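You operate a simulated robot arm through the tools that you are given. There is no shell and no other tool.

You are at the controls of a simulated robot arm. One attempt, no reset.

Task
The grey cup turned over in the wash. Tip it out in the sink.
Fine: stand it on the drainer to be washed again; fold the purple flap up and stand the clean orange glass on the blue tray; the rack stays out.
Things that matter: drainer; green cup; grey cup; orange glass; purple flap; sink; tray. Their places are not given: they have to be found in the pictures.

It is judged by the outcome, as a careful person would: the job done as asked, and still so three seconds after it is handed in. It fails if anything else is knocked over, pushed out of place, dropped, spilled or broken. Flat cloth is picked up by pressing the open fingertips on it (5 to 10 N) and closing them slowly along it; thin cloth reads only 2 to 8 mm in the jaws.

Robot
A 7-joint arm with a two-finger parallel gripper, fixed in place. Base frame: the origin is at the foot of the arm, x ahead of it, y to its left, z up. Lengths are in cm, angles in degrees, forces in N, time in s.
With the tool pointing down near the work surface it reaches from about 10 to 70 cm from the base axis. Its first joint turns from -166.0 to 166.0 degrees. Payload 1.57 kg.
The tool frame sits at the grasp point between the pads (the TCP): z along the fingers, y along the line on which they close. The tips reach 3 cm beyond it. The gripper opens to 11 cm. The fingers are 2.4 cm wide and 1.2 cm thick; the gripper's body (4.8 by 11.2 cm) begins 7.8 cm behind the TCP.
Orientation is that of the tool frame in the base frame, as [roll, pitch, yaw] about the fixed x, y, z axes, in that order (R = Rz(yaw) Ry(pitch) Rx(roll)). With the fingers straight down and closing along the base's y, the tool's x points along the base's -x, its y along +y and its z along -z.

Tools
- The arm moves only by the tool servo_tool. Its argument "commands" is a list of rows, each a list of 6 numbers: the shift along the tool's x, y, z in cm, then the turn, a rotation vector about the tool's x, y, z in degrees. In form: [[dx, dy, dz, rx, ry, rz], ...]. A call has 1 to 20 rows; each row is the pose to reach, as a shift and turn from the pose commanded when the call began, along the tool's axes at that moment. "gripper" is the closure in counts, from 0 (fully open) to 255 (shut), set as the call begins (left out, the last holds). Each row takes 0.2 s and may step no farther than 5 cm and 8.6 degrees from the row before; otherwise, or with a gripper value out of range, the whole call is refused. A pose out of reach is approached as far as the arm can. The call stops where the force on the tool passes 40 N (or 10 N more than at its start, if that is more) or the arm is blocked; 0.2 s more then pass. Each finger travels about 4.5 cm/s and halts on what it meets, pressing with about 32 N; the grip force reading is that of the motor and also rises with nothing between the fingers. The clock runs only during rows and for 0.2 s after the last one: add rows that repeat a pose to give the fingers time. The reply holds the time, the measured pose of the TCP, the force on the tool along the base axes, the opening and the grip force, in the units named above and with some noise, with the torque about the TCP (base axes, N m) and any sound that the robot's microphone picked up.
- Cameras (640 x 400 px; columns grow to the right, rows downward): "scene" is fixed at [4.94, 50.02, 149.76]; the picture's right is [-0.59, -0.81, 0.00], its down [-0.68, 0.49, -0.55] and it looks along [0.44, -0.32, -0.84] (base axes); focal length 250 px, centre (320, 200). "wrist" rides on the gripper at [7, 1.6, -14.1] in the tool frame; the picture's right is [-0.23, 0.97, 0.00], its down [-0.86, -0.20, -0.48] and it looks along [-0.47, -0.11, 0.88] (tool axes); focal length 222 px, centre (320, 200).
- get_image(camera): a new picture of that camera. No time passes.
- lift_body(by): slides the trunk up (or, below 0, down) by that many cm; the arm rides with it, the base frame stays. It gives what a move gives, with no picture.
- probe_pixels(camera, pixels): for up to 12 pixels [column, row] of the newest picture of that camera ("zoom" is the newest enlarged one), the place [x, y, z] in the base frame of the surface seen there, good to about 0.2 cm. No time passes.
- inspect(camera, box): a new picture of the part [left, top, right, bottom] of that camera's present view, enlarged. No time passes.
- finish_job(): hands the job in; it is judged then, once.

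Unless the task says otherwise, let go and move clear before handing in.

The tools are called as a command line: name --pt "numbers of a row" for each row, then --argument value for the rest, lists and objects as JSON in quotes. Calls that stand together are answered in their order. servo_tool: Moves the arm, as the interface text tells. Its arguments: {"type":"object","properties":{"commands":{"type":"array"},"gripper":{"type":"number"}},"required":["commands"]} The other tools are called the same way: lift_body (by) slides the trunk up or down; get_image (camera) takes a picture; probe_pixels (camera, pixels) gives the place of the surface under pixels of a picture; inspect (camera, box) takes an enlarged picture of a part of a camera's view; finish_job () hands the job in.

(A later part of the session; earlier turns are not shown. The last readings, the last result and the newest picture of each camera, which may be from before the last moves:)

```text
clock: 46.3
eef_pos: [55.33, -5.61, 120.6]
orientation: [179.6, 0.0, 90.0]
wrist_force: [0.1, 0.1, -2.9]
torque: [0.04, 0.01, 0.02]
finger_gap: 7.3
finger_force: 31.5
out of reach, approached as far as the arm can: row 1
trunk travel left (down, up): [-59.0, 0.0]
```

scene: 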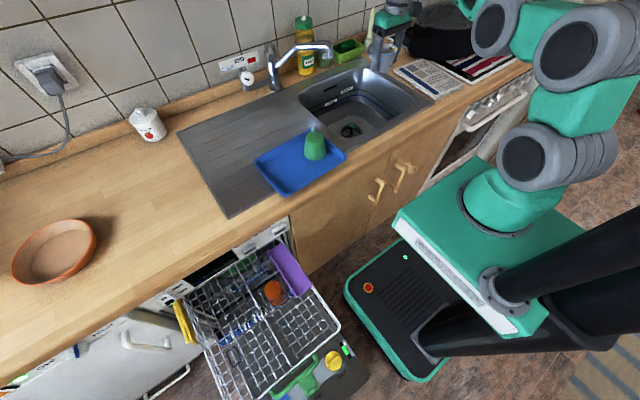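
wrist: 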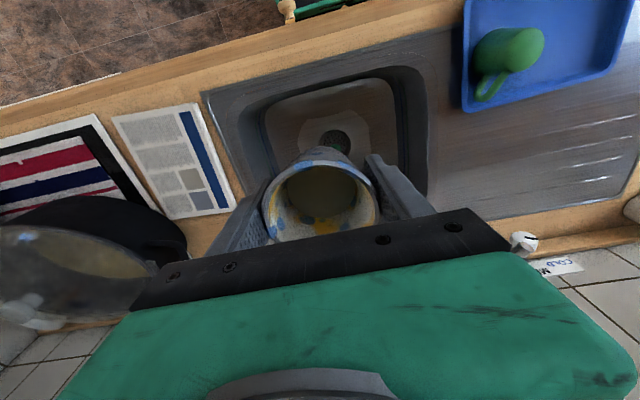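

Now at (55.3, -5.6, 120.6) with yaw 90 and no reach problems. I'll lower the trunk 9 cm and test the tilt toward +y up to 40°, below the spill angle.

lift_body --by -9

servo_tool --pt "0 0.1 0 0 2 0" --pt "0 0.3 0 0 6 0" --pt "0 0.5 0 0 10 0" --pt "0 0.7 0 0 14 0" --pt "0 0.9 0 0 18 0" --pt "0 1.1 0 0 22 0" --pt "0 1.3 0 0 26 0" --pt "0 1.5 0 0 30 0" --pt "0 1.6 0 0 34 0" --pt "0 1.7 0 0 38 0" --pt "0 1.7 0 0 40 0" --pt "0 1.7 0 0 40 0"

get_image --camera "scene"

get_image --camera "wrist"

```text
clock: 47.6
eef_pos: [55.36, -5.66, 111.77]
orientation: [179.5, 0.0, 90.2]
wrist_force: [0.2, 0.3, -1.6]
torque: [0.02, 0.03, 0.02]
finger_gap: 7.3
finger_force: 32.0
trunk travel left (down, up): [-50.0, 9.0]
```

```text
clock: 50.2
eef_pos: [52.46, -3.13, 104.44]
orientation: [179.5, -38.9, 90.5]
wrist_force: [-0.2, 0.3, -1.8]
torque: [0.02, -0.02, -0.03]
finger_gap: 7.33
finger_force: 31.9
out of reach, approached as far as the arm can: row 2, 3, 4, 5, 6, 7, 8, 9, 10, 11, 12
trunk travel left (down, up): [-50.0, 9.0]
```

```text
taken
```

scene: 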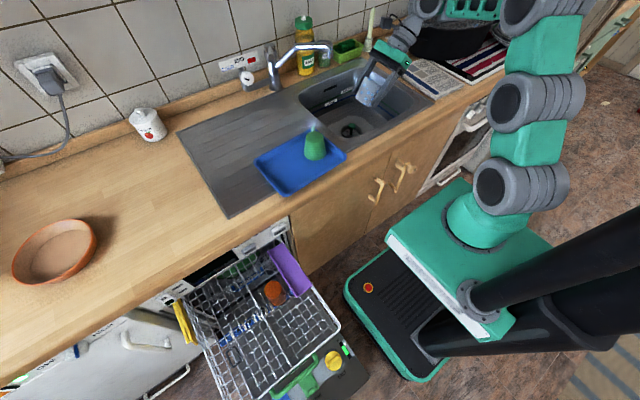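

```text
taken
```

wrist: 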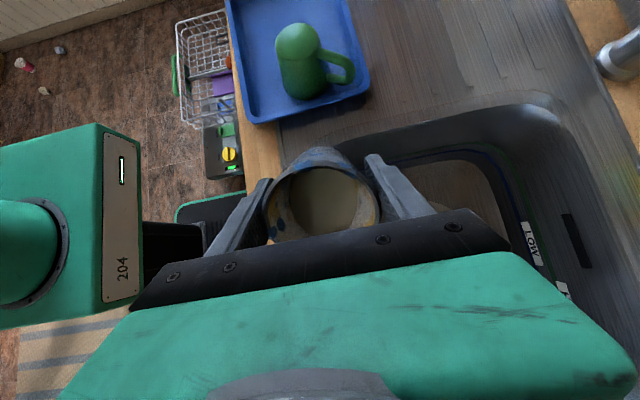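

The cup reached 39° but the arm drifted to (52.5, -3.1, 104.4), so some other joint is limiting. I'll look closely at the wrist linkage.

inspect --camera "scene" --box '[340, 0, 600, 160]'

probe_pixels --camera "scene" --pixels '[[495, 190], [505, 103], [520, 12], [545, 5], [470, 8], [495, 10], [430, 8], [405, 35], [395, 50], [388, 62], [375, 90], [440, 15]]'

```text
2.46 times, centred on (470, 80) of scene
```

zoom: 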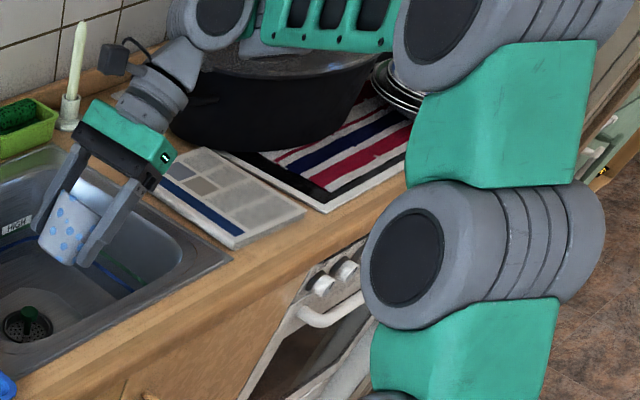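

```text
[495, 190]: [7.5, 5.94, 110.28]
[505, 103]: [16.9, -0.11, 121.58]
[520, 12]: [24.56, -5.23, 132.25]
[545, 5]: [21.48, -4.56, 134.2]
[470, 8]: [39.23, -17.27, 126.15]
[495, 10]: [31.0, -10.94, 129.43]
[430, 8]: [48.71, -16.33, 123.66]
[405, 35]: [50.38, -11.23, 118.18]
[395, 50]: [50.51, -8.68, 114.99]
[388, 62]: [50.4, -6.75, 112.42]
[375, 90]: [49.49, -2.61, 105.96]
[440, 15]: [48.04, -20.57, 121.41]
```

The gripper is tilted 39° at (52.5, -3.1, 104.4), and the cup at wrist (320,200) still holds its liquid. I'll check small moves from here (outward +x, and up) to see which direction is limited.

servo_tool --pt "0 0.5 0 0 0 0" --pt "0 1 0 0 0 0" --pt "0 1.5 0 0 0 0" --pt "0 2 0 0 0 0" --pt "0 2 0 0 0 0"

```text
clock: 51.4
eef_pos: [53.26, -2.52, 103.89]
orientation: [179.5, -40.1, 90.5]
wrist_force: [0.7, 0.0, -2.3]
torque: [-0.01, -0.01, 0.01]
finger_gap: 7.33
finger_force: 31.9
out of reach, approached as far as the arm can: row 1, 2, 3, 4, 5
trunk travel left (down, up): [-50.0, 9.0]
```

Moves are flagged in this posture, so the elbow seems to have drifted into an awkward configuration. I'll level the cup and retract to roughly (48, -5, 118), where the arm has slack.

servo_tool --pt "0.4 -0.6 -0.5 0 -3 0" --pt "1 -1.4 -1.2 0 -7 0" --pt "1.6 -2.2 -1.9 0 -11 0" --pt "2.2 -3 -2.6 0 -15 0" --pt "2.8 -3.9 -3.4 0 -19 0" --pt "3.4 -4.7 -4.1 0 -23 0" --pt "4 -5.5 -4.8 0 -27 0" --pt "4.6 -6.3 -5.5 0 -31 0" --pt "5.2 -7.2 -6.2 0 -35 0" --pt "5.6 -7.8 -6.7 0 -38.5 0" --pt "5.79 -8 -6.89 0 -40 0" --pt "5.79 -8 -6.89 0 -40 0"

get_image --camera "scene"

get_image --camera "wrist"

```text
clock: 54.0
eef_pos: [45.33, -2.57, 112.97]
orientation: [179.6, 0.0, 90.2]
wrist_force: [0.5, 1.0, -1.8]
torque: [0.0, 0.01, 0.01]
finger_gap: 7.3
finger_force: 32.7
trunk travel left (down, up): [-50.0, 9.0]
```

```text
taken
```

scene: 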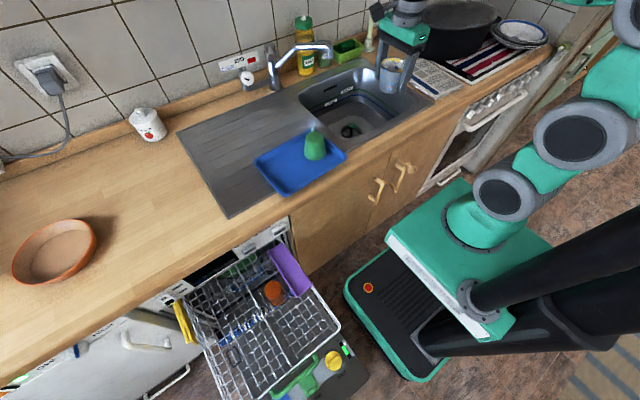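

```text
taken
```

wrist: 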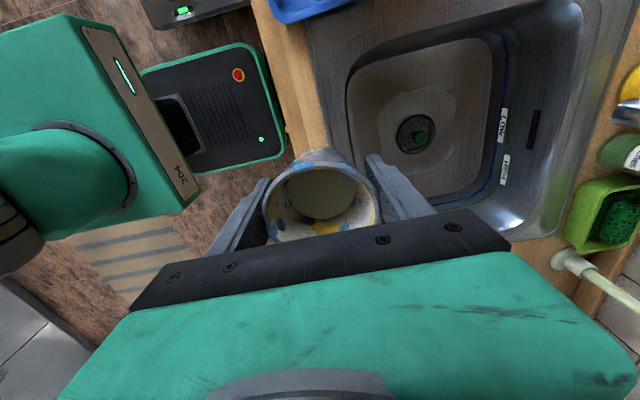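

The cup is level at (45.3, -2.6, 113), and the next call started from the actual pose. The upper arm has swung out to the right (discs at 500,190 → 580,135), so I'll probe it to understand the swivel.

probe_pixels --camera "scene" --pixels '[[497, 192], [575, 137], [625, 25], [535, 165], [610, 85], [408, 8], [395, 35], [383, 12], [425, 5], [600, 5], [545, 120], [620, 130]]'

inspect --camera "scene" --box '[360, 0, 640, 200]'

```text
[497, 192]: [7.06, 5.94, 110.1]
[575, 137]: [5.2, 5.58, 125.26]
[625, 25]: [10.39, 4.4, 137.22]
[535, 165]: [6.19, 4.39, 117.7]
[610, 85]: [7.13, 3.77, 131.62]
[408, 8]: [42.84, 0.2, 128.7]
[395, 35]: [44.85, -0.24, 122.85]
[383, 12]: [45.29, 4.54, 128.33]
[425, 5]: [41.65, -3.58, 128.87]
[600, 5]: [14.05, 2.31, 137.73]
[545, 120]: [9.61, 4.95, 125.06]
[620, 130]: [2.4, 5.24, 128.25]
```

```text
2.00 times, centred on (500, 100) of scene
```

zoom: 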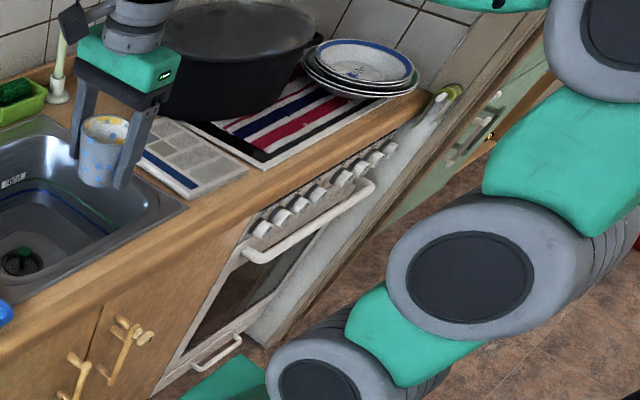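

The upper arm stands nearly vertical with the elbow folded, so there is plenty of slack here. I'll test the +y tilt at this closer position up to 40° and see whether it's free.

servo_tool --pt "0 0 0 0 3 0" --pt "0 0 0 0 7 0" --pt "0 0 0 0 11 0" --pt "0 0 0 0 15 0" --pt "0 0 0 0 19 0" --pt "0 0 0 0 23 0" --pt "0 0 0 0 27 0" --pt "0 0 0 0 31 0" --pt "0 0 0 0 35 0" --pt "0 0 0 0 38 0" --pt "0 0 0 0 40 0"

get_image --camera "scene"

```text
clock: 56.4
eef_pos: [45.16, 1.25, 108.41]
orientation: [179.5, -40.0, 90.6]
wrist_force: [0.5, 0.4, -1.6]
torque: [0.0, 0.0, 0.04]
finger_gap: 7.32
finger_force: 31.9
out of reach, approached as far as the arm can: row 7, 8, 9, 10, 11
trunk travel left (down, up): [-50.0, 9.0]
```

```text
taken
```

scene: 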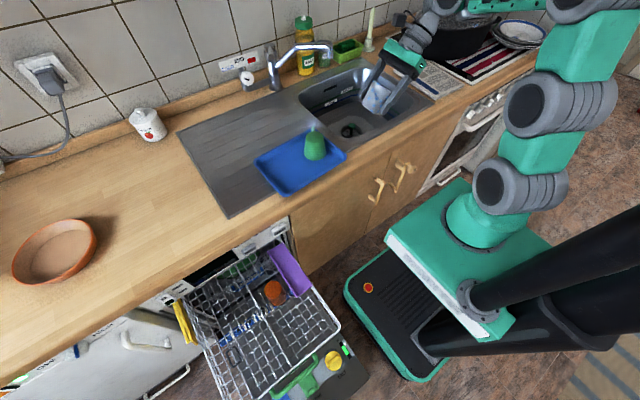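

The tilt is exact to about 25°, then the tool slides 6 cm along its own axis while keeping its orientation. I'll probe the joints in this state.

probe_pixels --camera "scene" --pixels '[[493, 188], [533, 104], [575, 5], [590, 10], [440, 5], [430, 18], [418, 35], [470, 5], [510, 5], [405, 50], [380, 85], [445, 12]]'

inspect --camera "scene" --box '[340, 0, 660, 200]'

get_image --camera "wrist"

```text
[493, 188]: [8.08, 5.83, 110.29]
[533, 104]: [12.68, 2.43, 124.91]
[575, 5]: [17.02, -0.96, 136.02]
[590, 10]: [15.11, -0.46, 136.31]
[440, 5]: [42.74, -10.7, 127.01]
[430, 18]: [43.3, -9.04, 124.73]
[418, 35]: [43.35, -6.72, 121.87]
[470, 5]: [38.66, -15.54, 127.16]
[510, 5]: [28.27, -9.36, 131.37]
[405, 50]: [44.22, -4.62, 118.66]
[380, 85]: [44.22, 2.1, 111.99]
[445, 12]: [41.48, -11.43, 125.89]
```

```text
refused: 660 is not a number from 0 to 640
```

```text
taken
```

wrist: 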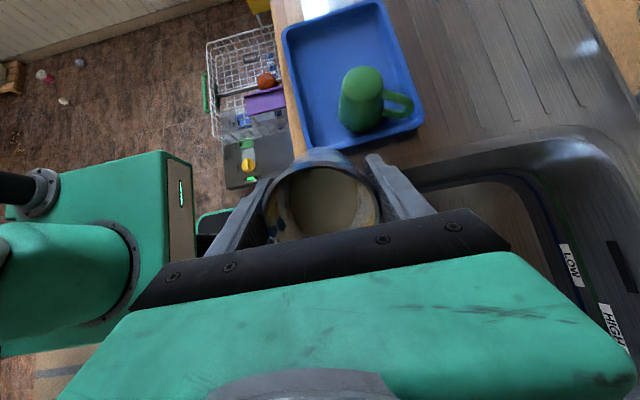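

The forearm slopes down about 19° here, so the wrist joint is at its limit. Keeping the arm nearly stretched stops the forearm sagging. I'll level the cup again and move out to about (55, -5, 118).

servo_tool --pt "0.1 0.7 -0.8 0 -3 0" --pt "0.2 1.5 -1.75 0 -6.5 0" --pt "0.35 2.4 -2.7 0 -10 0" --pt "0.45 3.2 -3.7 0 -13.5 0" --pt "0.58 4 -4.65 0 -17 0" --pt "0.7 4.9 -5.6 0 -20.5 0" --pt "0.8 5.7 -6.6 0 -24 0" --pt "0.92 6.5 -7.5 0 -27.5 0" --pt "1.05 7.3 -8.5 0 -31 0" --pt "1.17 8.2 -9.5 0 -34.5 0" --pt "1.28 9 -10.5 0 -37.5 0" --pt "1.36 9.6 -11.2 0 -39.5 0" --pt "1.38 9.8 -11.37 0 -40 0" --pt "1.38 9.8 -11.37 0 -40 0"

```text
clock: 59.4
eef_pos: [54.9, -5.33, 117.77]
orientation: [179.6, 0.0, 90.1]
wrist_force: [0.4, 0.1, -2.2]
torque: [0.06, 0.02, -0.03]
finger_gap: 7.29
finger_force: 32.0
out of reach, approached as far as the arm can: row 9, 10, 11
trunk travel left (down, up): [-50.0, 9.0]
```

Level at (54.9, -5.3, 117.8). I'll extend to about (63, -6, 113.5) so the arm is nearly stretched.

servo_tool --pt "-0.05 0.6 0.1 0 0 0" --pt "-0.1 1.6 0.4 0 0 0" --pt "-0.2 2.7 0.9 0 0 0" --pt "-0.3 3.8 1.5 0 0 0" --pt "-0.4 4.9 2.2 0 0 0" --pt "-0.5 6 2.9 0 0 0" --pt "-0.6 7 3.6 0 0 0" --pt "-0.7 7.8 4.1 0 0 0" --pt "-0.7 8.1 4.3 0 0 0" --pt "-0.7 8.1 4.3 0 0 0"

get_image --camera "scene"

```text
clock: 61.6
eef_pos: [63.14, -5.92, 113.48]
orientation: [179.6, 0.0, 90.1]
wrist_force: [-0.2, 1.1, -1.8]
torque: [0.02, 0.0, 0.0]
finger_gap: 7.32
finger_force: 32.1
trunk travel left (down, up): [-50.0, 9.0]
```

```text
taken
```

scene: 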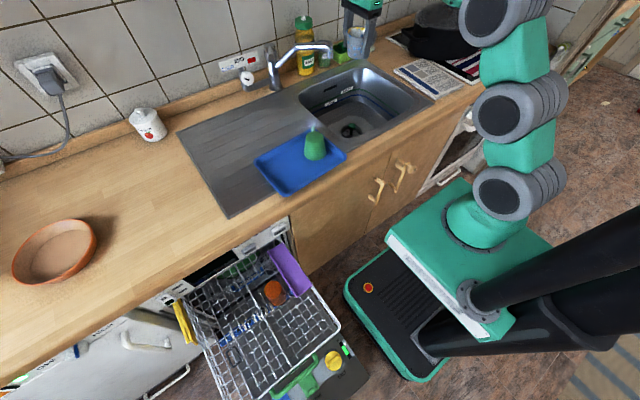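

No flags at (63.1, -5.9, 113.5), and the arm is nearly stretched. I'll try the +y tilt here up to 44°.

servo_tool --pt "0 0 0 0 3 0" --pt "0 0 0 0 7 0" --pt "0 0 0 0 11 0" --pt "0 0 0 0 15 0" --pt "0 0 0 0 19 0" --pt "0 0 0 0 23 0" --pt "0 0 0 0 27 0" --pt "0 0 0 0 31 0" --pt "0 0 0 0 35 0" --pt "0 0 0 0 39 0" --pt "0 0 0 0 42 0" --pt "0 0 0 0 44 0"

get_image --camera "scene"

get_image --camera "wrist"

```text
clock: 64.2
eef_pos: [62.18, -5.86, 112.95]
orientation: [179.5, -23.0, 90.4]
wrist_force: [-0.5, -0.5, -2.3]
torque: [0.03, 0.01, 0.0]
finger_gap: 7.3
finger_force: 32.0
out of reach, approached as far as the arm can: row 1, 2, 6, 7, 8, 9, 10, 11, 12
trunk travel left (down, up): [-50.0, 9.0]
```

```text
taken
```

scene: 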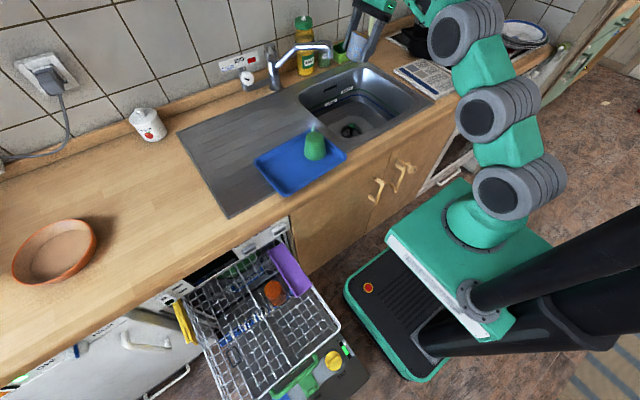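

```text
taken
```

wrist: 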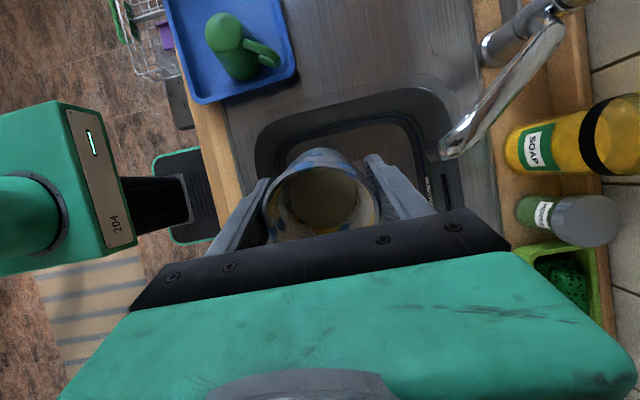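

It stopped at 23° with the position held. I'll probe the links in this pose to compare with the earlier ones.

probe_pixels --camera "scene" --pixels '[[497, 190], [484, 115], [450, 38], [480, 30], [440, 8], [425, 5], [415, 12], [380, 8], [362, 35], [433, 15], [410, 5], [505, 145]]'

inspect --camera "scene" --box '[340, 0, 540, 125]'

```text
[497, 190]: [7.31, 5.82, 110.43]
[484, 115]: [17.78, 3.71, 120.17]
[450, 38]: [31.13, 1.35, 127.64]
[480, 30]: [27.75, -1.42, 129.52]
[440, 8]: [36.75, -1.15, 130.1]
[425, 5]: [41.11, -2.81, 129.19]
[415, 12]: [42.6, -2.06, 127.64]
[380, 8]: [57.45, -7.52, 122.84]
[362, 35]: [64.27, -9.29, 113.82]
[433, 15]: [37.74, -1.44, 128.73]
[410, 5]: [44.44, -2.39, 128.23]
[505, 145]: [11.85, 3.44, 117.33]
```

```text
3.20 times, centred on (440, 62) of scene
```

zoom: 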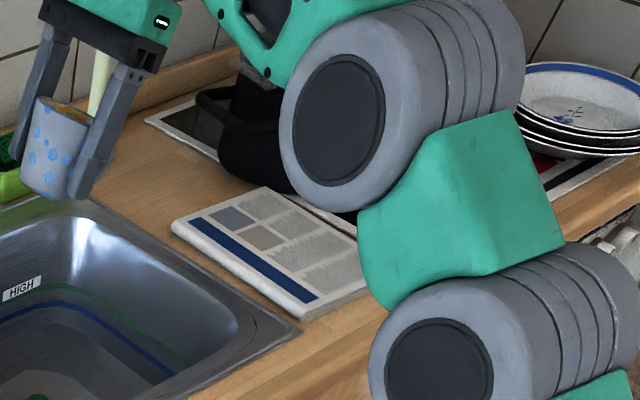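

The link directions don't explain this limit, so I need a clear look at the wrist. I'll level the cup and retract to a free spot in front of the counter, where the scene camera can see the wrist.

servo_tool --pt "0.2 -1 -0.4 0 -2.5 0" --pt "0.4 -2.2 -0.9 0 -5 0" --pt "0.6 -3.6 -1.4 0 -7.5 0" --pt "0.8 -5 -1.9 0 -10 0" --pt "1 -6.4 -2.4 0 -12.5 0" --pt "1.2 -7.8 -2.9 0 -15 0" --pt "1.4 -9.2 -3.4 0 -17.5 0" --pt "1.6 -10.6 -3.9 0 -20 0" --pt "1.8 -11.8 -4.2 0 -22 0" --pt "1.9 -12.6 -4.4 0 -23 0" --pt "1.9 -12.8 -4.4 0 -23 0" --pt "1.9 -12.8 -4.4 0 -23 0"

```text
clock: 66.8
eef_pos: [49.35, -5.84, 117.67]
orientation: [179.7, 0.0, 90.1]
wrist_force: [0.6, 0.3, -2.0]
torque: [0.04, 0.01, 0.02]
finger_gap: 7.32
finger_force: 32.4
trunk travel left (down, up): [-50.0, 9.0]
```

Level at (49.4, -5.8, 117.7). Next I'll move to about (28, 18) in front of the counter.

servo_tool --pt "0.5 -0.45 0 0 0 0" --pt "1.5 -1.35 0 0 0 0" --pt "3 -2.7 0 0 0 0" --pt "4.6 -4.1 0 0 0 0" --pt "6.2 -5.6 0 0 0 0" --pt "7.8 -7 0 0 0 0" --pt "9.4 -8.4 0 0 0 0" --pt "11 -9.9 0 0 0 0" --pt "12.6 -11.3 0 0 0 0" --pt "14.2 -12.7 0 0 0 0" --pt "15.8 -14.2 0 0 0 0" --pt "17.4 -15.6 0 0 0 0" --pt "19 -17 0 0 0 0" --pt "20.6 -18.5 0 0 0 0" --pt "22 -19.7 0 0 0 0" --pt "23.2 -20.8 0 0 0 0" --pt "23.8 -21.35 0 0 0 0" --pt "23.8 -21.35 0 0 0 0"

lift_body --by -30

get_image --camera "scene"

get_image --camera "wrist"

```text
clock: 70.6
eef_pos: [27.93, 17.76, 117.65]
orientation: [179.6, 0.1, 90.0]
wrist_force: [-0.4, -0.9, -2.0]
torque: [0.05, 0.01, 0.02]
finger_gap: 7.31
finger_force: 32.2
trunk travel left (down, up): [-50.0, 9.0]
```

```text
clock: 73.6
eef_pos: [27.97, 17.71, 87.53]
orientation: [179.6, 0.1, 90.1]
wrist_force: [-0.3, 0.1, -1.5]
torque: [0.0, -0.04, 0.02]
finger_gap: 7.32
finger_force: 32.0
trunk travel left (down, up): [-20.0, 39.0]
```

```text
taken
```

scene: 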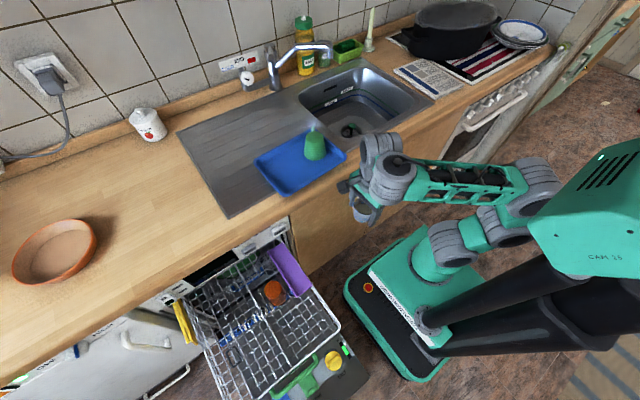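

```text
taken
```

wrist: 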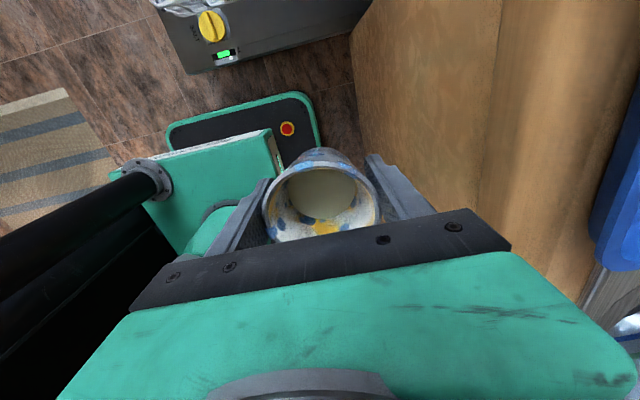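

Now the whole arm is visible. I'll zoom in on the arm and the wrist.

inspect --camera "scene" --box '[330, 110, 570, 260]'

inspect --camera "scene" --box '[335, 125, 455, 225]'

probe_pixels --camera "scene" --pixels '[[392, 185], [380, 150], [360, 210], [410, 165], [440, 180], [480, 180], [535, 195], [490, 235], [440, 245], [370, 185], [350, 185], [530, 170]]'

```text
2.67 times, centred on (450, 185) of scene
```

zoom: 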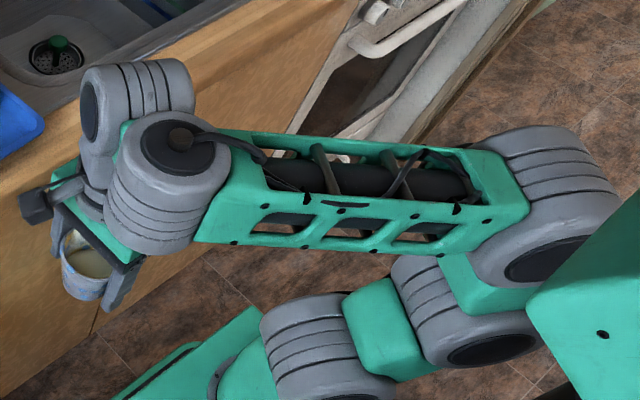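

```text
4.00 times, centred on (395, 175) of scene
```

zoom: 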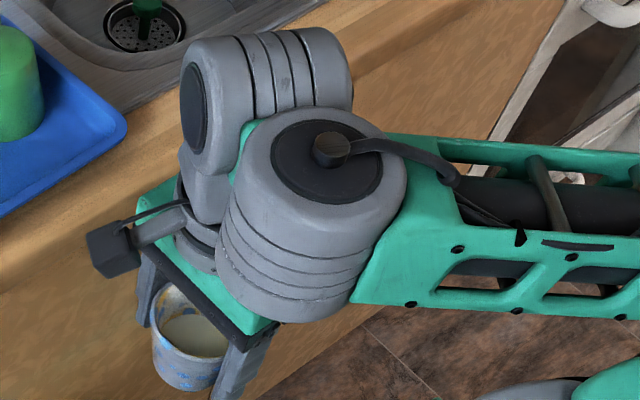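

```text
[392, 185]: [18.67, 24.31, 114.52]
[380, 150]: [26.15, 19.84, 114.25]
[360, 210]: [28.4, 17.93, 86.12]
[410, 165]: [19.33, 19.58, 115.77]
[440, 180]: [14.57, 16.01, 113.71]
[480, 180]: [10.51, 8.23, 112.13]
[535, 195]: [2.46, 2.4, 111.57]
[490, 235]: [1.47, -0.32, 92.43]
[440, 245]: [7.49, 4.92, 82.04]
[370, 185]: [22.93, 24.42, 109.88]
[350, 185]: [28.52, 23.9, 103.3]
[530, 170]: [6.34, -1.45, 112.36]
```

Now the wrist is clear: the forearm ends in a joint with a vertical axis (disc at 398,165), then a horizontal-axis joint beside it (380,145), then the tool roll. In tool-down the first and last axes are parallel, so the tool only tips freely about that side joint. Here that joint's axis points along about az 66°. I'll test tipping about it toward the forearm side up to 45°.

servo_tool --pt "0.3 -0.8 -0.4 3.4 1.5 0" --pt "0.7 -1.7 -0.8 6.9 3 0" --pt "1 -2.5 -1.3 10.3 4.5 0" --pt "1.3 -3.3 -1.7 13.8 6 0" --pt "1.7 -4.2 -2.1 17.2 7.5 0" --pt "2 -5 -2.5 20.6 9 0" --pt "2.3 -5.8 -2.9 24.1 10.5 0" --pt "2.7 -6.7 -3.3 27.5 12 0" --pt "3 -7.5 -3.8 31 13.5 0" --pt "3.3 -8.3 -4.2 34.4 15 0" --pt "3.7 -9.2 -4.6 37.8 16.5 0" --pt "4 -10 -5 41.3 18 0"

get_image --camera "scene"

```text
clock: 76.2
eef_pos: [21.97, 19.67, 89.98]
orientation: [-155.2, -10.0, 88.1]
wrist_force: [0.6, -0.1, -1.7]
torque: [0.04, -0.02, 0.0]
finger_gap: 7.3
finger_force: 32.2
out of reach, approached as far as the arm can: row 8, 9, 10, 11, 12
trunk travel left (down, up): [-20.0, 39.0]
```

```text
taken
```

scene: 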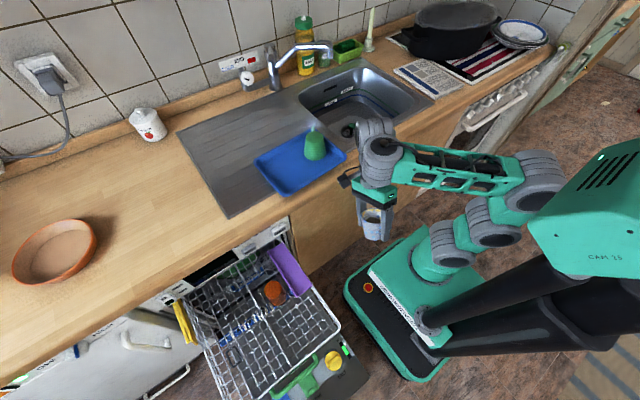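

It stopped at about 27° in this direction. I'll look at the wrist closely to see how that side joint has moved.

inspect --camera "scene" --box '[335, 105, 455, 245]'

probe_pixels --camera "scene" --pixels '[[383, 145], [375, 130], [395, 140], [410, 150], [440, 180], [480, 190], [372, 165], [378, 190], [360, 140], [388, 165], [430, 165], [520, 180]]'

```text
2.86 times, centred on (395, 175) of scene
```

zoom: 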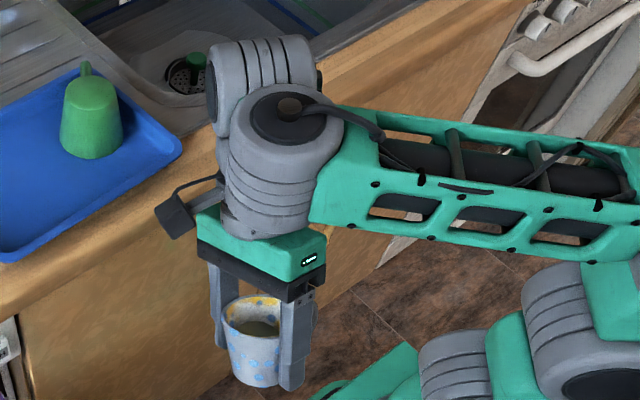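

```text
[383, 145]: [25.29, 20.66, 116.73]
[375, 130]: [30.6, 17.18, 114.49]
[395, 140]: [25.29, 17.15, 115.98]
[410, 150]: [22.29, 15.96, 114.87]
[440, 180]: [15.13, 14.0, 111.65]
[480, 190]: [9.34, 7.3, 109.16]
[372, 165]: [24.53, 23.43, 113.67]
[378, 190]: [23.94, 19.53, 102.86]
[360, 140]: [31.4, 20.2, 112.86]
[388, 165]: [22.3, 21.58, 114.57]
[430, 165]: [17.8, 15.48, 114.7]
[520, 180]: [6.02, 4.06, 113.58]
```

Here the gripper has swung in under the forearm joint, so this direction is limited by the wrist geometry. I'll test the opposite direction, swinging away from it, out to about 35° past vertical while backing off and rising.

servo_tool --pt "-0.006 0.139 -0.662 -3.78 -1.66 0" --pt "-0.012 0.278 -1.324 -7.56 -3.32 0" --pt "-0.018 0.417 -1.986 -11.34 -4.98 0" --pt "-0.024 0.556 -2.648 -15.12 -6.64 0" --pt "-0.03 0.695 -3.31 -18.9 -8.3 0" --pt "-0.036 0.834 -3.972 -22.68 -9.96 0" --pt "-0.042 0.973 -4.634 -26.46 -11.62 0" --pt "-0.048 1.112 -5.296 -30.24 -13.28 0" --pt "-0.054 1.251 -5.958 -34.02 -14.94 0" --pt "-0.06 1.39 -6.62 -37.8 -16.6 0" --pt "-0.066 1.529 -7.282 -41.58 -18.26 0" --pt "-0.072 1.668 -7.944 -45.36 -19.92 0" --pt "-0.078 1.807 -8.606 -49.14 -21.58 0" --pt "-0.084 1.946 -9.268 -52.92 -23.24 0" --pt "-0.09 2.085 -9.93 -56.7 -24.9 0" --pt "-0.09 2.085 -9.93 -56.7 -24.9 0"

get_image --camera "scene"

inspect --camera "scene" --box '[335, 105, 495, 245]'

```text
clock: 79.2
eef_pos: [30.62, 17.8, 94.87]
orientation: [157.0, 11.9, 101.5]
wrist_force: [-0.8, 0.0, -2.5]
torque: [0.02, 0.0, 0.0]
finger_gap: 7.31
finger_force: 32.1
out of reach, approached as far as the arm can: row 11, 12, 13, 14
trunk travel left (down, up): [-20.0, 39.0]
stopped in row 14: the arm was blocked; the commanded pose is now the measured one
```

```text
taken
```

scene: 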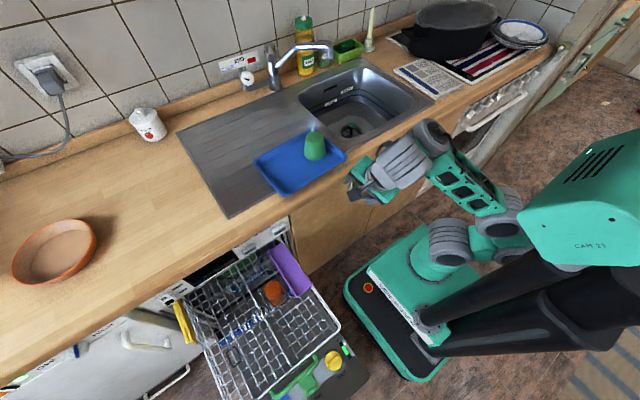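

```text
2.86 times, centred on (415, 175) of scene
```

zoom: 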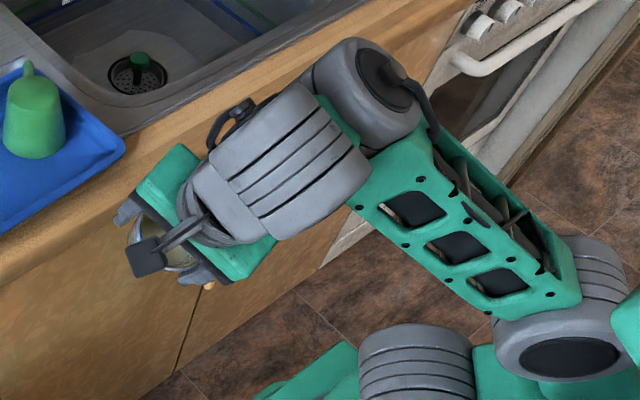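

The arm reports being blocked at (30.6, 17.8, 94.9), tilted about 26°, with the forearm joint now near the counter front (433,130). I'll check positions and the cup before moving away.

probe_pixels --camera "scene" --pixels '[[437, 128], [420, 140], [450, 135], [405, 160], [395, 150], [385, 180], [470, 185], [365, 190], [380, 145], [430, 150], [500, 205], [412, 150]]'

get_image --camera "wrist"

inspect --camera "scene" --box '[340, 110, 440, 210]'

```text
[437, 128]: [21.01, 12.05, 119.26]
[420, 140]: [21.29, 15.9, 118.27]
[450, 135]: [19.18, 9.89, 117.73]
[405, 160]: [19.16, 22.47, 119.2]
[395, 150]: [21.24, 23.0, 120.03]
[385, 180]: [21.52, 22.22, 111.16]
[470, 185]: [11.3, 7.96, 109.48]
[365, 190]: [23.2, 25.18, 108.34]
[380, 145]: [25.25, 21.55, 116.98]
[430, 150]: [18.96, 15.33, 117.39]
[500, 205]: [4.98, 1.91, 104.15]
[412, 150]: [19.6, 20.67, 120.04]
```

```text
taken
```

wrist: 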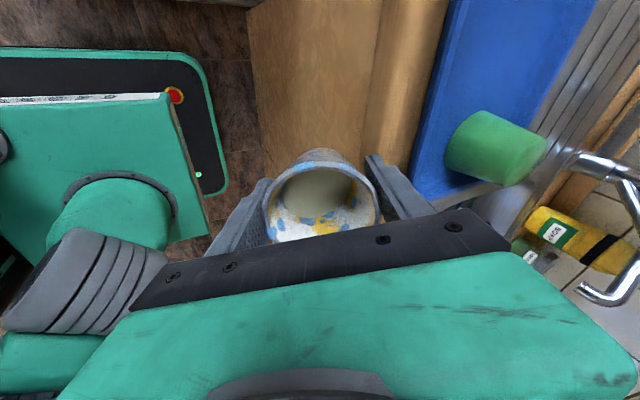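

```text
4.00 times, centred on (390, 160) of scene
```

zoom: 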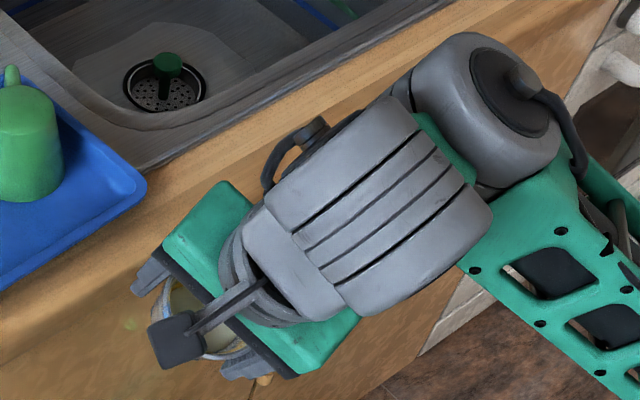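

Nothing near the gripper was touched (tool force normal, cup intact at wrist 320,200), and the wrist joint had swung round. I'll level the cup and back away, then raise the trunk so I can rest the full cup safely on the drainer while I work out the arm's limits empty-handed.

servo_tool --pt "0.4 -0.15 -0.7 2 1.1 0" --pt "0.8 -0.3 -1.4 4.5 2.4 0" --pt "1.2 -0.46 -2.1 7 3.8 0" --pt "1.6 -0.62 -2.9 9.6 5.2 0" --pt "2 -0.78 -3.7 12.2 6.6 0" --pt "2.4 -0.94 -4.5 14.8 8 0" --pt "2.8 -1.1 -5.3 17.4 9.4 0" --pt "3.3 -1.28 -6.1 20 10.8 0" --pt "3.6 -1.4 -6.7 21.8 11.8 0" --pt "3.78 -1.47 -7.03 22.6 12.2 0" --pt "3.78 -1.47 -7.03 22.6 12.2 0"

get_image --camera "scene"

inspect --camera "scene" --box '[335, 105, 575, 255]'

```text
clock: 81.6
eef_pos: [24.4, 21.8, 100.62]
orientation: [178.8, 0.0, 103.4]
wrist_force: [0.0, -0.2, -2.3]
torque: [0.01, 0.02, -0.01]
finger_gap: 7.34
finger_force: 31.9
trunk travel left (down, up): [-20.0, 39.0]
```

```text
taken
```

scene: 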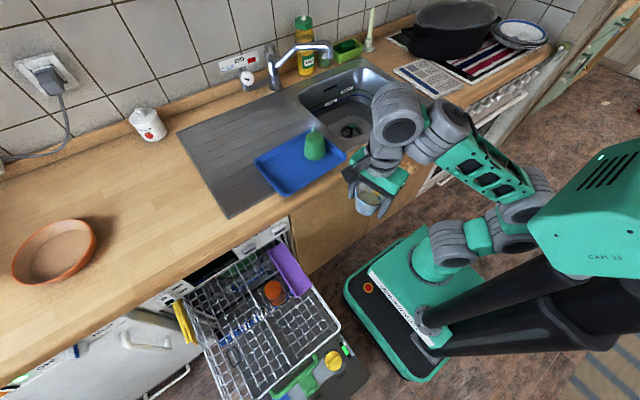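

```text
2.67 times, centred on (455, 180) of scene
```

zoom: 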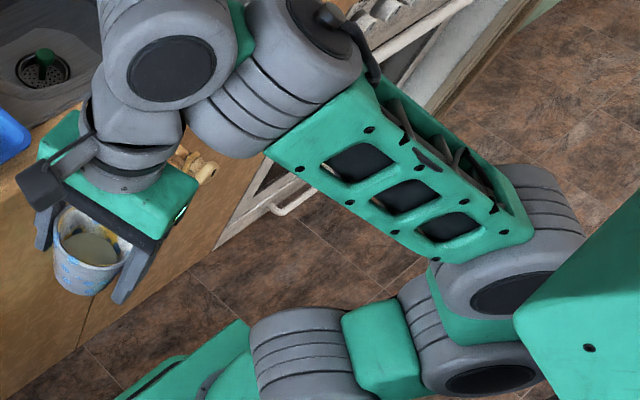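

Now the wrist is very clear: the forearm slopes up, with the side joint's disc at (399,125) facing the camera and the tool hanging below it. I'll probe this geometry.

probe_pixels --camera "scene" --pixels '[[399, 126], [440, 150], [453, 117], [475, 165], [505, 185], [525, 215], [440, 128], [385, 165], [375, 190], [510, 240], [455, 245], [480, 150]]'

```text
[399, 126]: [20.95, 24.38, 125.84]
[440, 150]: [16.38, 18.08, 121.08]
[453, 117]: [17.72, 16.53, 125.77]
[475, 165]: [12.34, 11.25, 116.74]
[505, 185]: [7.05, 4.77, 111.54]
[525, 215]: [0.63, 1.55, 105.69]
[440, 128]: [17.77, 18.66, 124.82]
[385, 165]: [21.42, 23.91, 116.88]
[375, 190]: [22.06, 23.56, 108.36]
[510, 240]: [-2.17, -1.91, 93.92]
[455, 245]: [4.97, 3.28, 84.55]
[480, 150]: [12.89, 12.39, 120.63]
```

The forearm slopes up 30°, and the side joint's axis is square to the arm plane, so the outward swing is now in-plane. I'll test tipping outward (toward az 45°) up to 45°, shifting out modestly.

servo_tool --pt "0.494 0.803 -0.333 -3.2 1.965 0" --pt "0.988 1.606 -0.666 -6.4 3.93 0" --pt "1.482 2.409 -1 -9.6 5.9 0" --pt "1.976 3.212 -1.333 -12.8 7.86 0" --pt "2.47 4.015 -1.667 -16 9.83 0" --pt "2.964 4.818 -2 -19.2 11.79 0" --pt "3.458 5.621 -2.333 -22.4 13.76 0" --pt "3.952 6.424 -2.667 -25.6 15.72 0" --pt "4.446 7.227 -3 -28.8 17.7 0" --pt "4.94 8.03 -3.333 -32 19.65 0" --pt "5.434 8.833 -3.667 -35.2 21.6 0" --pt "5.93 9.64 -4 -38.3 23.6 0" --pt "5.93 9.64 -4 -38.3 23.6 0"

get_image --camera "scene"

inspect --camera "scene" --box '[300, 75, 560, 255]'

```text
clock: 84.6
eef_pos: [29.67, 31.84, 105.76]
orientation: [137.5, -22.2, 118.7]
wrist_force: [-0.2, 0.0, -2.1]
torque: [0.03, 0.02, 0.03]
finger_gap: 7.31
finger_force: 31.8
out of reach, approached as far as the arm can: row 12, 13
trunk travel left (down, up): [-20.0, 39.0]
stopped in row 13: the arm was blocked; the commanded pose is now the measured one
```

```text
taken
```

scene: 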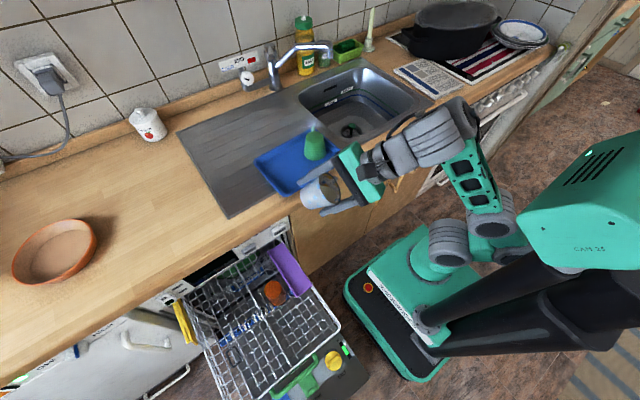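

```text
2.22 times, centred on (430, 165) of scene
```

zoom: 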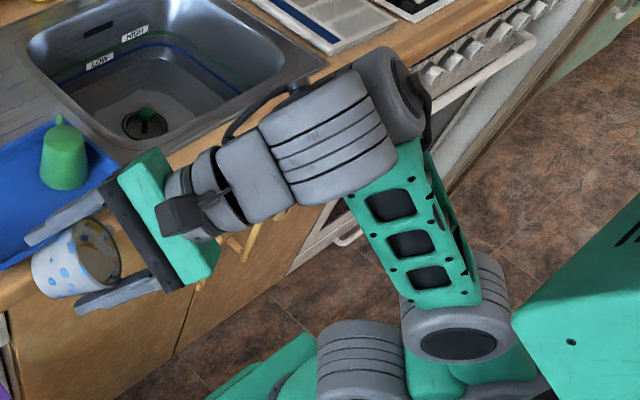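

The tool now reaches 47° outward tilt (t toward az 51°) before a "blocked" stop. I'll ease the tilt back first for safety, then study what blocked it.

probe_pixels --camera "scene" --pixels '[[430, 140], [465, 120], [445, 110], [470, 185], [485, 200], [490, 215], [395, 155], [372, 165], [320, 192], [470, 160], [445, 245], [450, 100]]'

get_image --camera "wrist"

```text
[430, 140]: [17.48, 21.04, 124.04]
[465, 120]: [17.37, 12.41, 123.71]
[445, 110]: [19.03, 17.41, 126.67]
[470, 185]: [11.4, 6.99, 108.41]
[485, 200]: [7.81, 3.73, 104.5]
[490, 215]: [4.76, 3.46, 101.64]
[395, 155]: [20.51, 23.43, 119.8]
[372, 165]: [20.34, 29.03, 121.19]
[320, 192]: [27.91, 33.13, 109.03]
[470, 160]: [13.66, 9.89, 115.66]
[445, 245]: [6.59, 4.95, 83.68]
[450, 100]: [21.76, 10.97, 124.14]
```

```text
taken
```

wrist: 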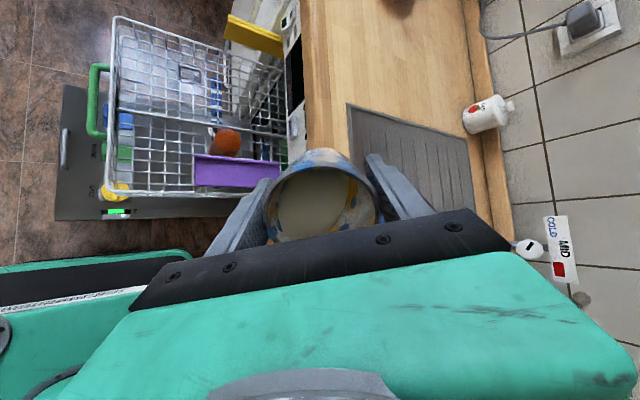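

I see the self-block: the arm had folded back against its own body because the cup was so close in. The forearm direction largely sets the tool tilt, so tipping needs a wide swing: grip with the tool leaning inward, pour with it leaning outward. I'll level the cup now and head back over the rack to re-grip it at an angle.

servo_tool --pt "0.5 -0.5 0 3 -1.8 0" --pt "1 -1.1 0 6.6 -4 0" --pt "1.6 -1.7 0 10.2 -6.2 0" --pt "2.2 -2.3 0 13.8 -8.3 0" --pt "2.8 -2.9 0 17.4 -10.5 0" --pt "3.4 -3.6 0 21 -12.7 0" --pt "4 -4.2 0 24.6 -14.9 0" --pt "4.6 -4.8 0 28.2 -17.1 0" --pt "5.2 -5.5 0.1 31.8 -19.2 0" --pt "5.7 -6 0.1 35.4 -21.4 0" --pt "6 -6.3 0.1 38.5 -23.3 0" --pt "6.15 -6.5 0.1 40.2 -24.3 0" --pt "6.15 -6.5 0.1 40.2 -24.3 0"

get_image --camera "wrist"

get_image --camera "scene"

```text
clock: 87.4
eef_pos: [21.2, 36.19, 104.06]
orientation: [180.0, 0.4, 109.8]
wrist_force: [0.0, -0.7, -2.7]
torque: [0.03, -0.02, -0.03]
finger_gap: 7.31
finger_force: 32.1
trunk travel left (down, up): [-20.0, 39.0]
```

```text
taken
```

wrist: 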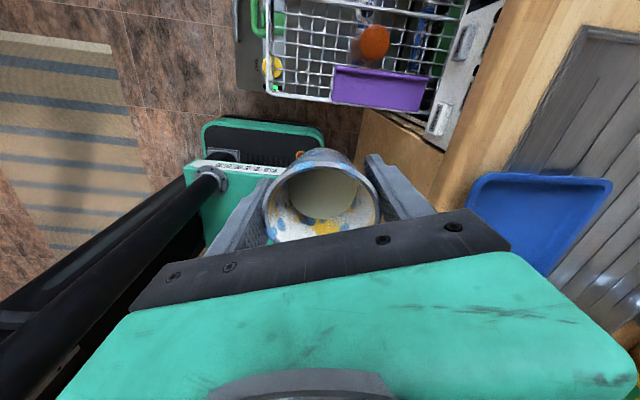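

```text
taken
```

scene: 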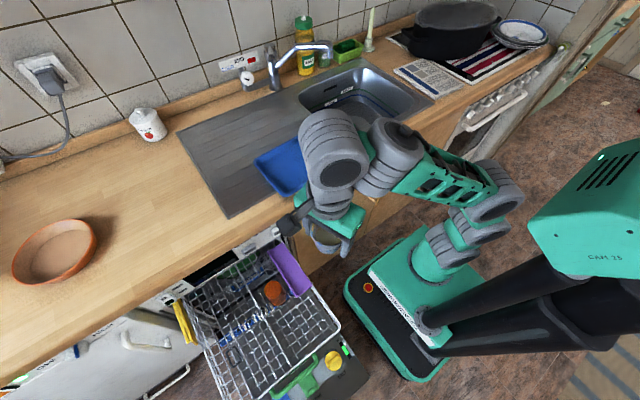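

The cup is level at (21.2, 36.2, 104). The last outward test actually ran smoothly until the arm folded onto its own body, so tipping outward in the arm's plane should work if I start further out. I'll check whether the wrist is in that planar configuration now.

inspect --camera "scene" --box '[270, 90, 530, 270]'

probe_pixels --camera "scene" --pixels '[[343, 178], [325, 150], [395, 150], [410, 145], [385, 175], [440, 185], [470, 185], [330, 225], [335, 200], [495, 205], [455, 160], [360, 120]]'

```text
2.22 times, centred on (400, 180) of scene
```

zoom: 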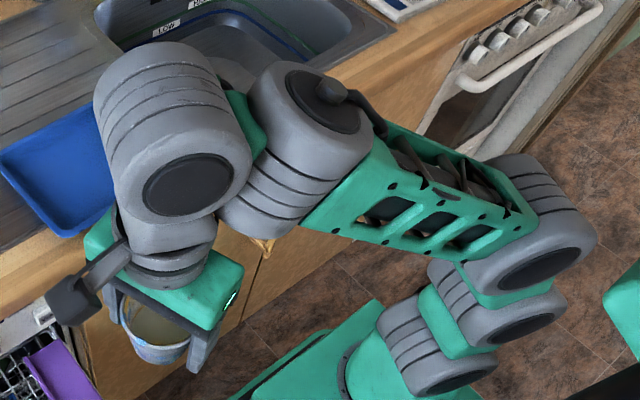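

```text
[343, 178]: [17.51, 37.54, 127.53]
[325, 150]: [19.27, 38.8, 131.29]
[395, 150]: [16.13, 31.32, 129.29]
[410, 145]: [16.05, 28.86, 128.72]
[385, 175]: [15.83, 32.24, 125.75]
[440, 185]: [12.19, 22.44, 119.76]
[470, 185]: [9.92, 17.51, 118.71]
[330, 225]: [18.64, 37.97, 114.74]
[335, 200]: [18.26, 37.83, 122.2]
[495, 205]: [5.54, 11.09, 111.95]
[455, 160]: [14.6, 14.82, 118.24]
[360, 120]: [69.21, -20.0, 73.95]
```

The wrist is planar now, but its own range is small, so I'll re-grip. I'll put the cup back on its spot in the rack, then grip it with the tool leaning toward the robot, so that leaning outward at the sink gives a full tip. First I'll move above the spot and restore the original yaw.

servo_tool --pt "0.4 -0.03 0 0 0 -4" --pt "1.1 -0.07 0 0 0 -10.5" --pt "1.8 -0.12 0 0 0 -17.3" --pt "2.5 -0.16 0 0 0 -24" --pt "3.25 -0.2 0 0 0 -31" --pt "4 -0.25 0 0 0 -38" --pt "4.75 -0.3 0 0 0 -45" --pt "5.5 -0.35 0 0 0 -52" --pt "6.25 -0.4 0 0 0 -59" --pt "7 -0.44 0 0 0 -66" --pt "7.75 -0.49 0 0 0 -73" --pt "8.5 -0.54 0 0 0 -80" --pt "9.25 -0.58 0 0 0 -87" --pt "10 -0.63 0 0 0 -94" --pt "10.75 -0.68 0 0 0 -101" --pt "11.5 -0.73 0 0 0 -108" --pt "12.3 -0.78 0 0 0 -115" --pt "12.9 -0.81 0 0 0 -120" --pt "13.05 -0.82 0 0 0 -121.7" --pt "13.05 -0.82 0 0 0 -121.7"

get_image --camera "scene"

get_image --camera "wrist"

```text
clock: 91.6
eef_pos: [15.8, 46.83, 101.47]
orientation: [-179.6, 0.0, -128.6]
wrist_force: [0.8, 0.2, -2.2]
torque: [-0.03, 0.04, 0.0]
finger_gap: 7.3
finger_force: 32.3
out of reach, approached as far as the arm can: row 8, 9, 10, 11, 12, 13, 14, 15, 16, 17, 18, 19, 20
trunk travel left (down, up): [-20.0, 39.0]
```

```text
taken
```

scene: 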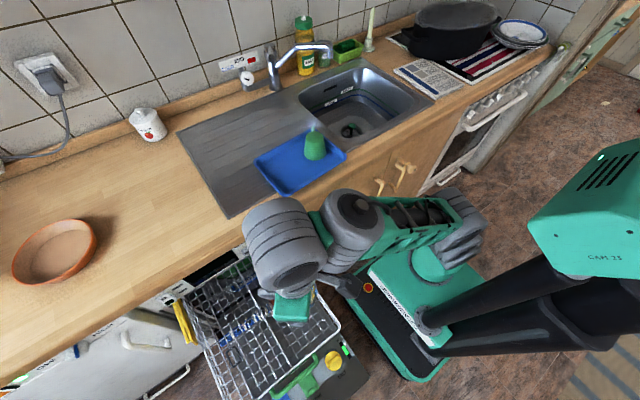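

```text
taken
```

wrist: 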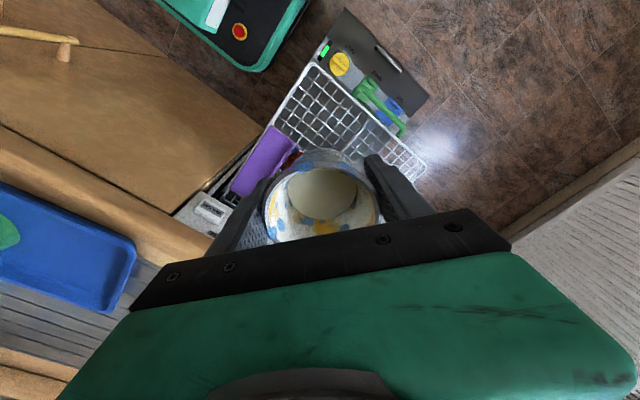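

It's level at (15.8, 46.8, 101.5) with the original yaw. I'll lower the trunk 10, which relaxes the stretch, and then descend.

lift_body --by -12

inspect --camera "scene" --box '[220, 170, 500, 350]'

```text
clock: 93.1
eef_pos: [15.79, 46.78, 89.43]
orientation: [-179.7, 0.0, -128.6]
wrist_force: [0.5, 0.6, -1.7]
torque: [-0.02, 0.01, 0.03]
finger_gap: 7.29
finger_force: 31.9
trunk travel left (down, up): [-8.0, 51.0]
```

```text
2.22 times, centred on (360, 260) of scene
```

zoom: 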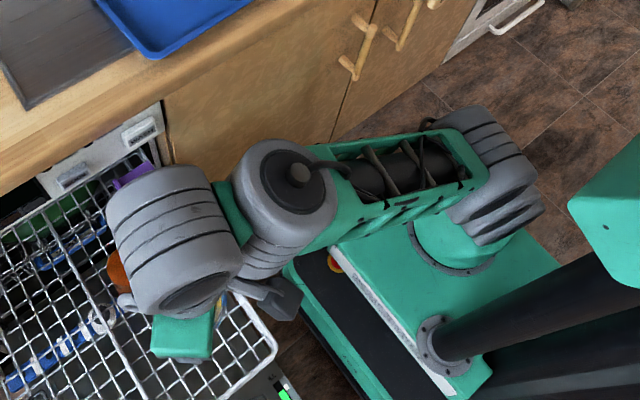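

The wrist is in the straightforward planar arrangement here. I'll descend above the original spot to about z 62.5 with a small lateral correction.

servo_tool --pt "-0.2 0.1 1 0 0 0" --pt "-0.4 0.2 3 0 0 0" --pt "-0.6 0.3 5 0 0 0" --pt "-0.8 0.4 7 0 0 0" --pt "-1 0.5 9 0 0 0" --pt "-1.1 0.6 11 0 0 0" --pt "-1.2 0.7 13 0 0 0" --pt "-1.22 0.72 15 0 0 0" --pt "-1.22 0.72 17 0 0 0" --pt "-1.22 0.72 19 0 0 0" --pt "-1.22 0.72 21 0 0 0" --pt "-1.22 0.72 23 0 0 0" --pt "-1.22 0.72 25 0 0 0" --pt "-1.22 0.72 26.3 0 0 0" --pt "-1.22 0.72 26.9 0 0 0" --pt "-1.22 0.72 26.9 0 0 0"

get_image --camera "wrist"

```text
clock: 96.5
eef_pos: [15.94, 48.13, 62.59]
orientation: [-179.8, 0.0, -128.6]
wrist_force: [-0.4, -0.2, -1.6]
torque: [-0.05, 0.01, -0.04]
finger_gap: 7.32
finger_force: 32.0
trunk travel left (down, up): [-8.0, 51.0]
```

```text
taken
```

wrist: 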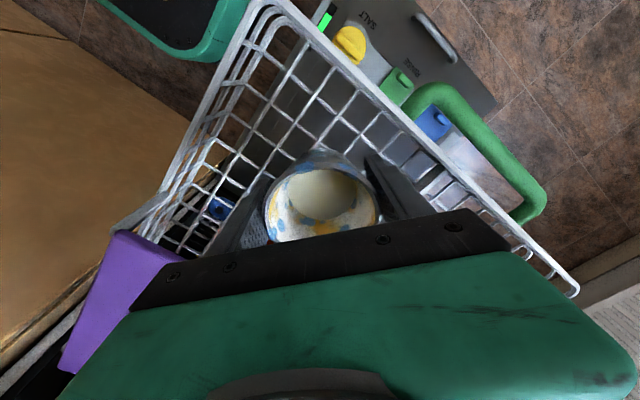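

The cup hangs 3 cm above its old spot, level. I'll set it down gently (to z≈59.7) and watch the force.

servo_tool --pt "0 0 0.6 0 0 0" --pt "0 0 1.2 0 0 0" --pt "0 0 1.8 0 0 0" --pt "0 0 2.3 0 0 0" --pt "0 0 2.6 0 0 0" --pt "0 0 2.8 0 0 0" --pt "0 0 2.9 0 0 0" --pt "0 0 2.9 0 0 0"

```text
clock: 98.3
eef_pos: [16.12, 47.99, 59.52]
orientation: [-179.8, -0.1, -128.7]
wrist_force: [0.3, 0.2, -3.6]
torque: [0.0, 0.04, 0.01]
finger_gap: 7.33
finger_force: 31.7
trunk travel left (down, up): [-8.0, 51.0]
```

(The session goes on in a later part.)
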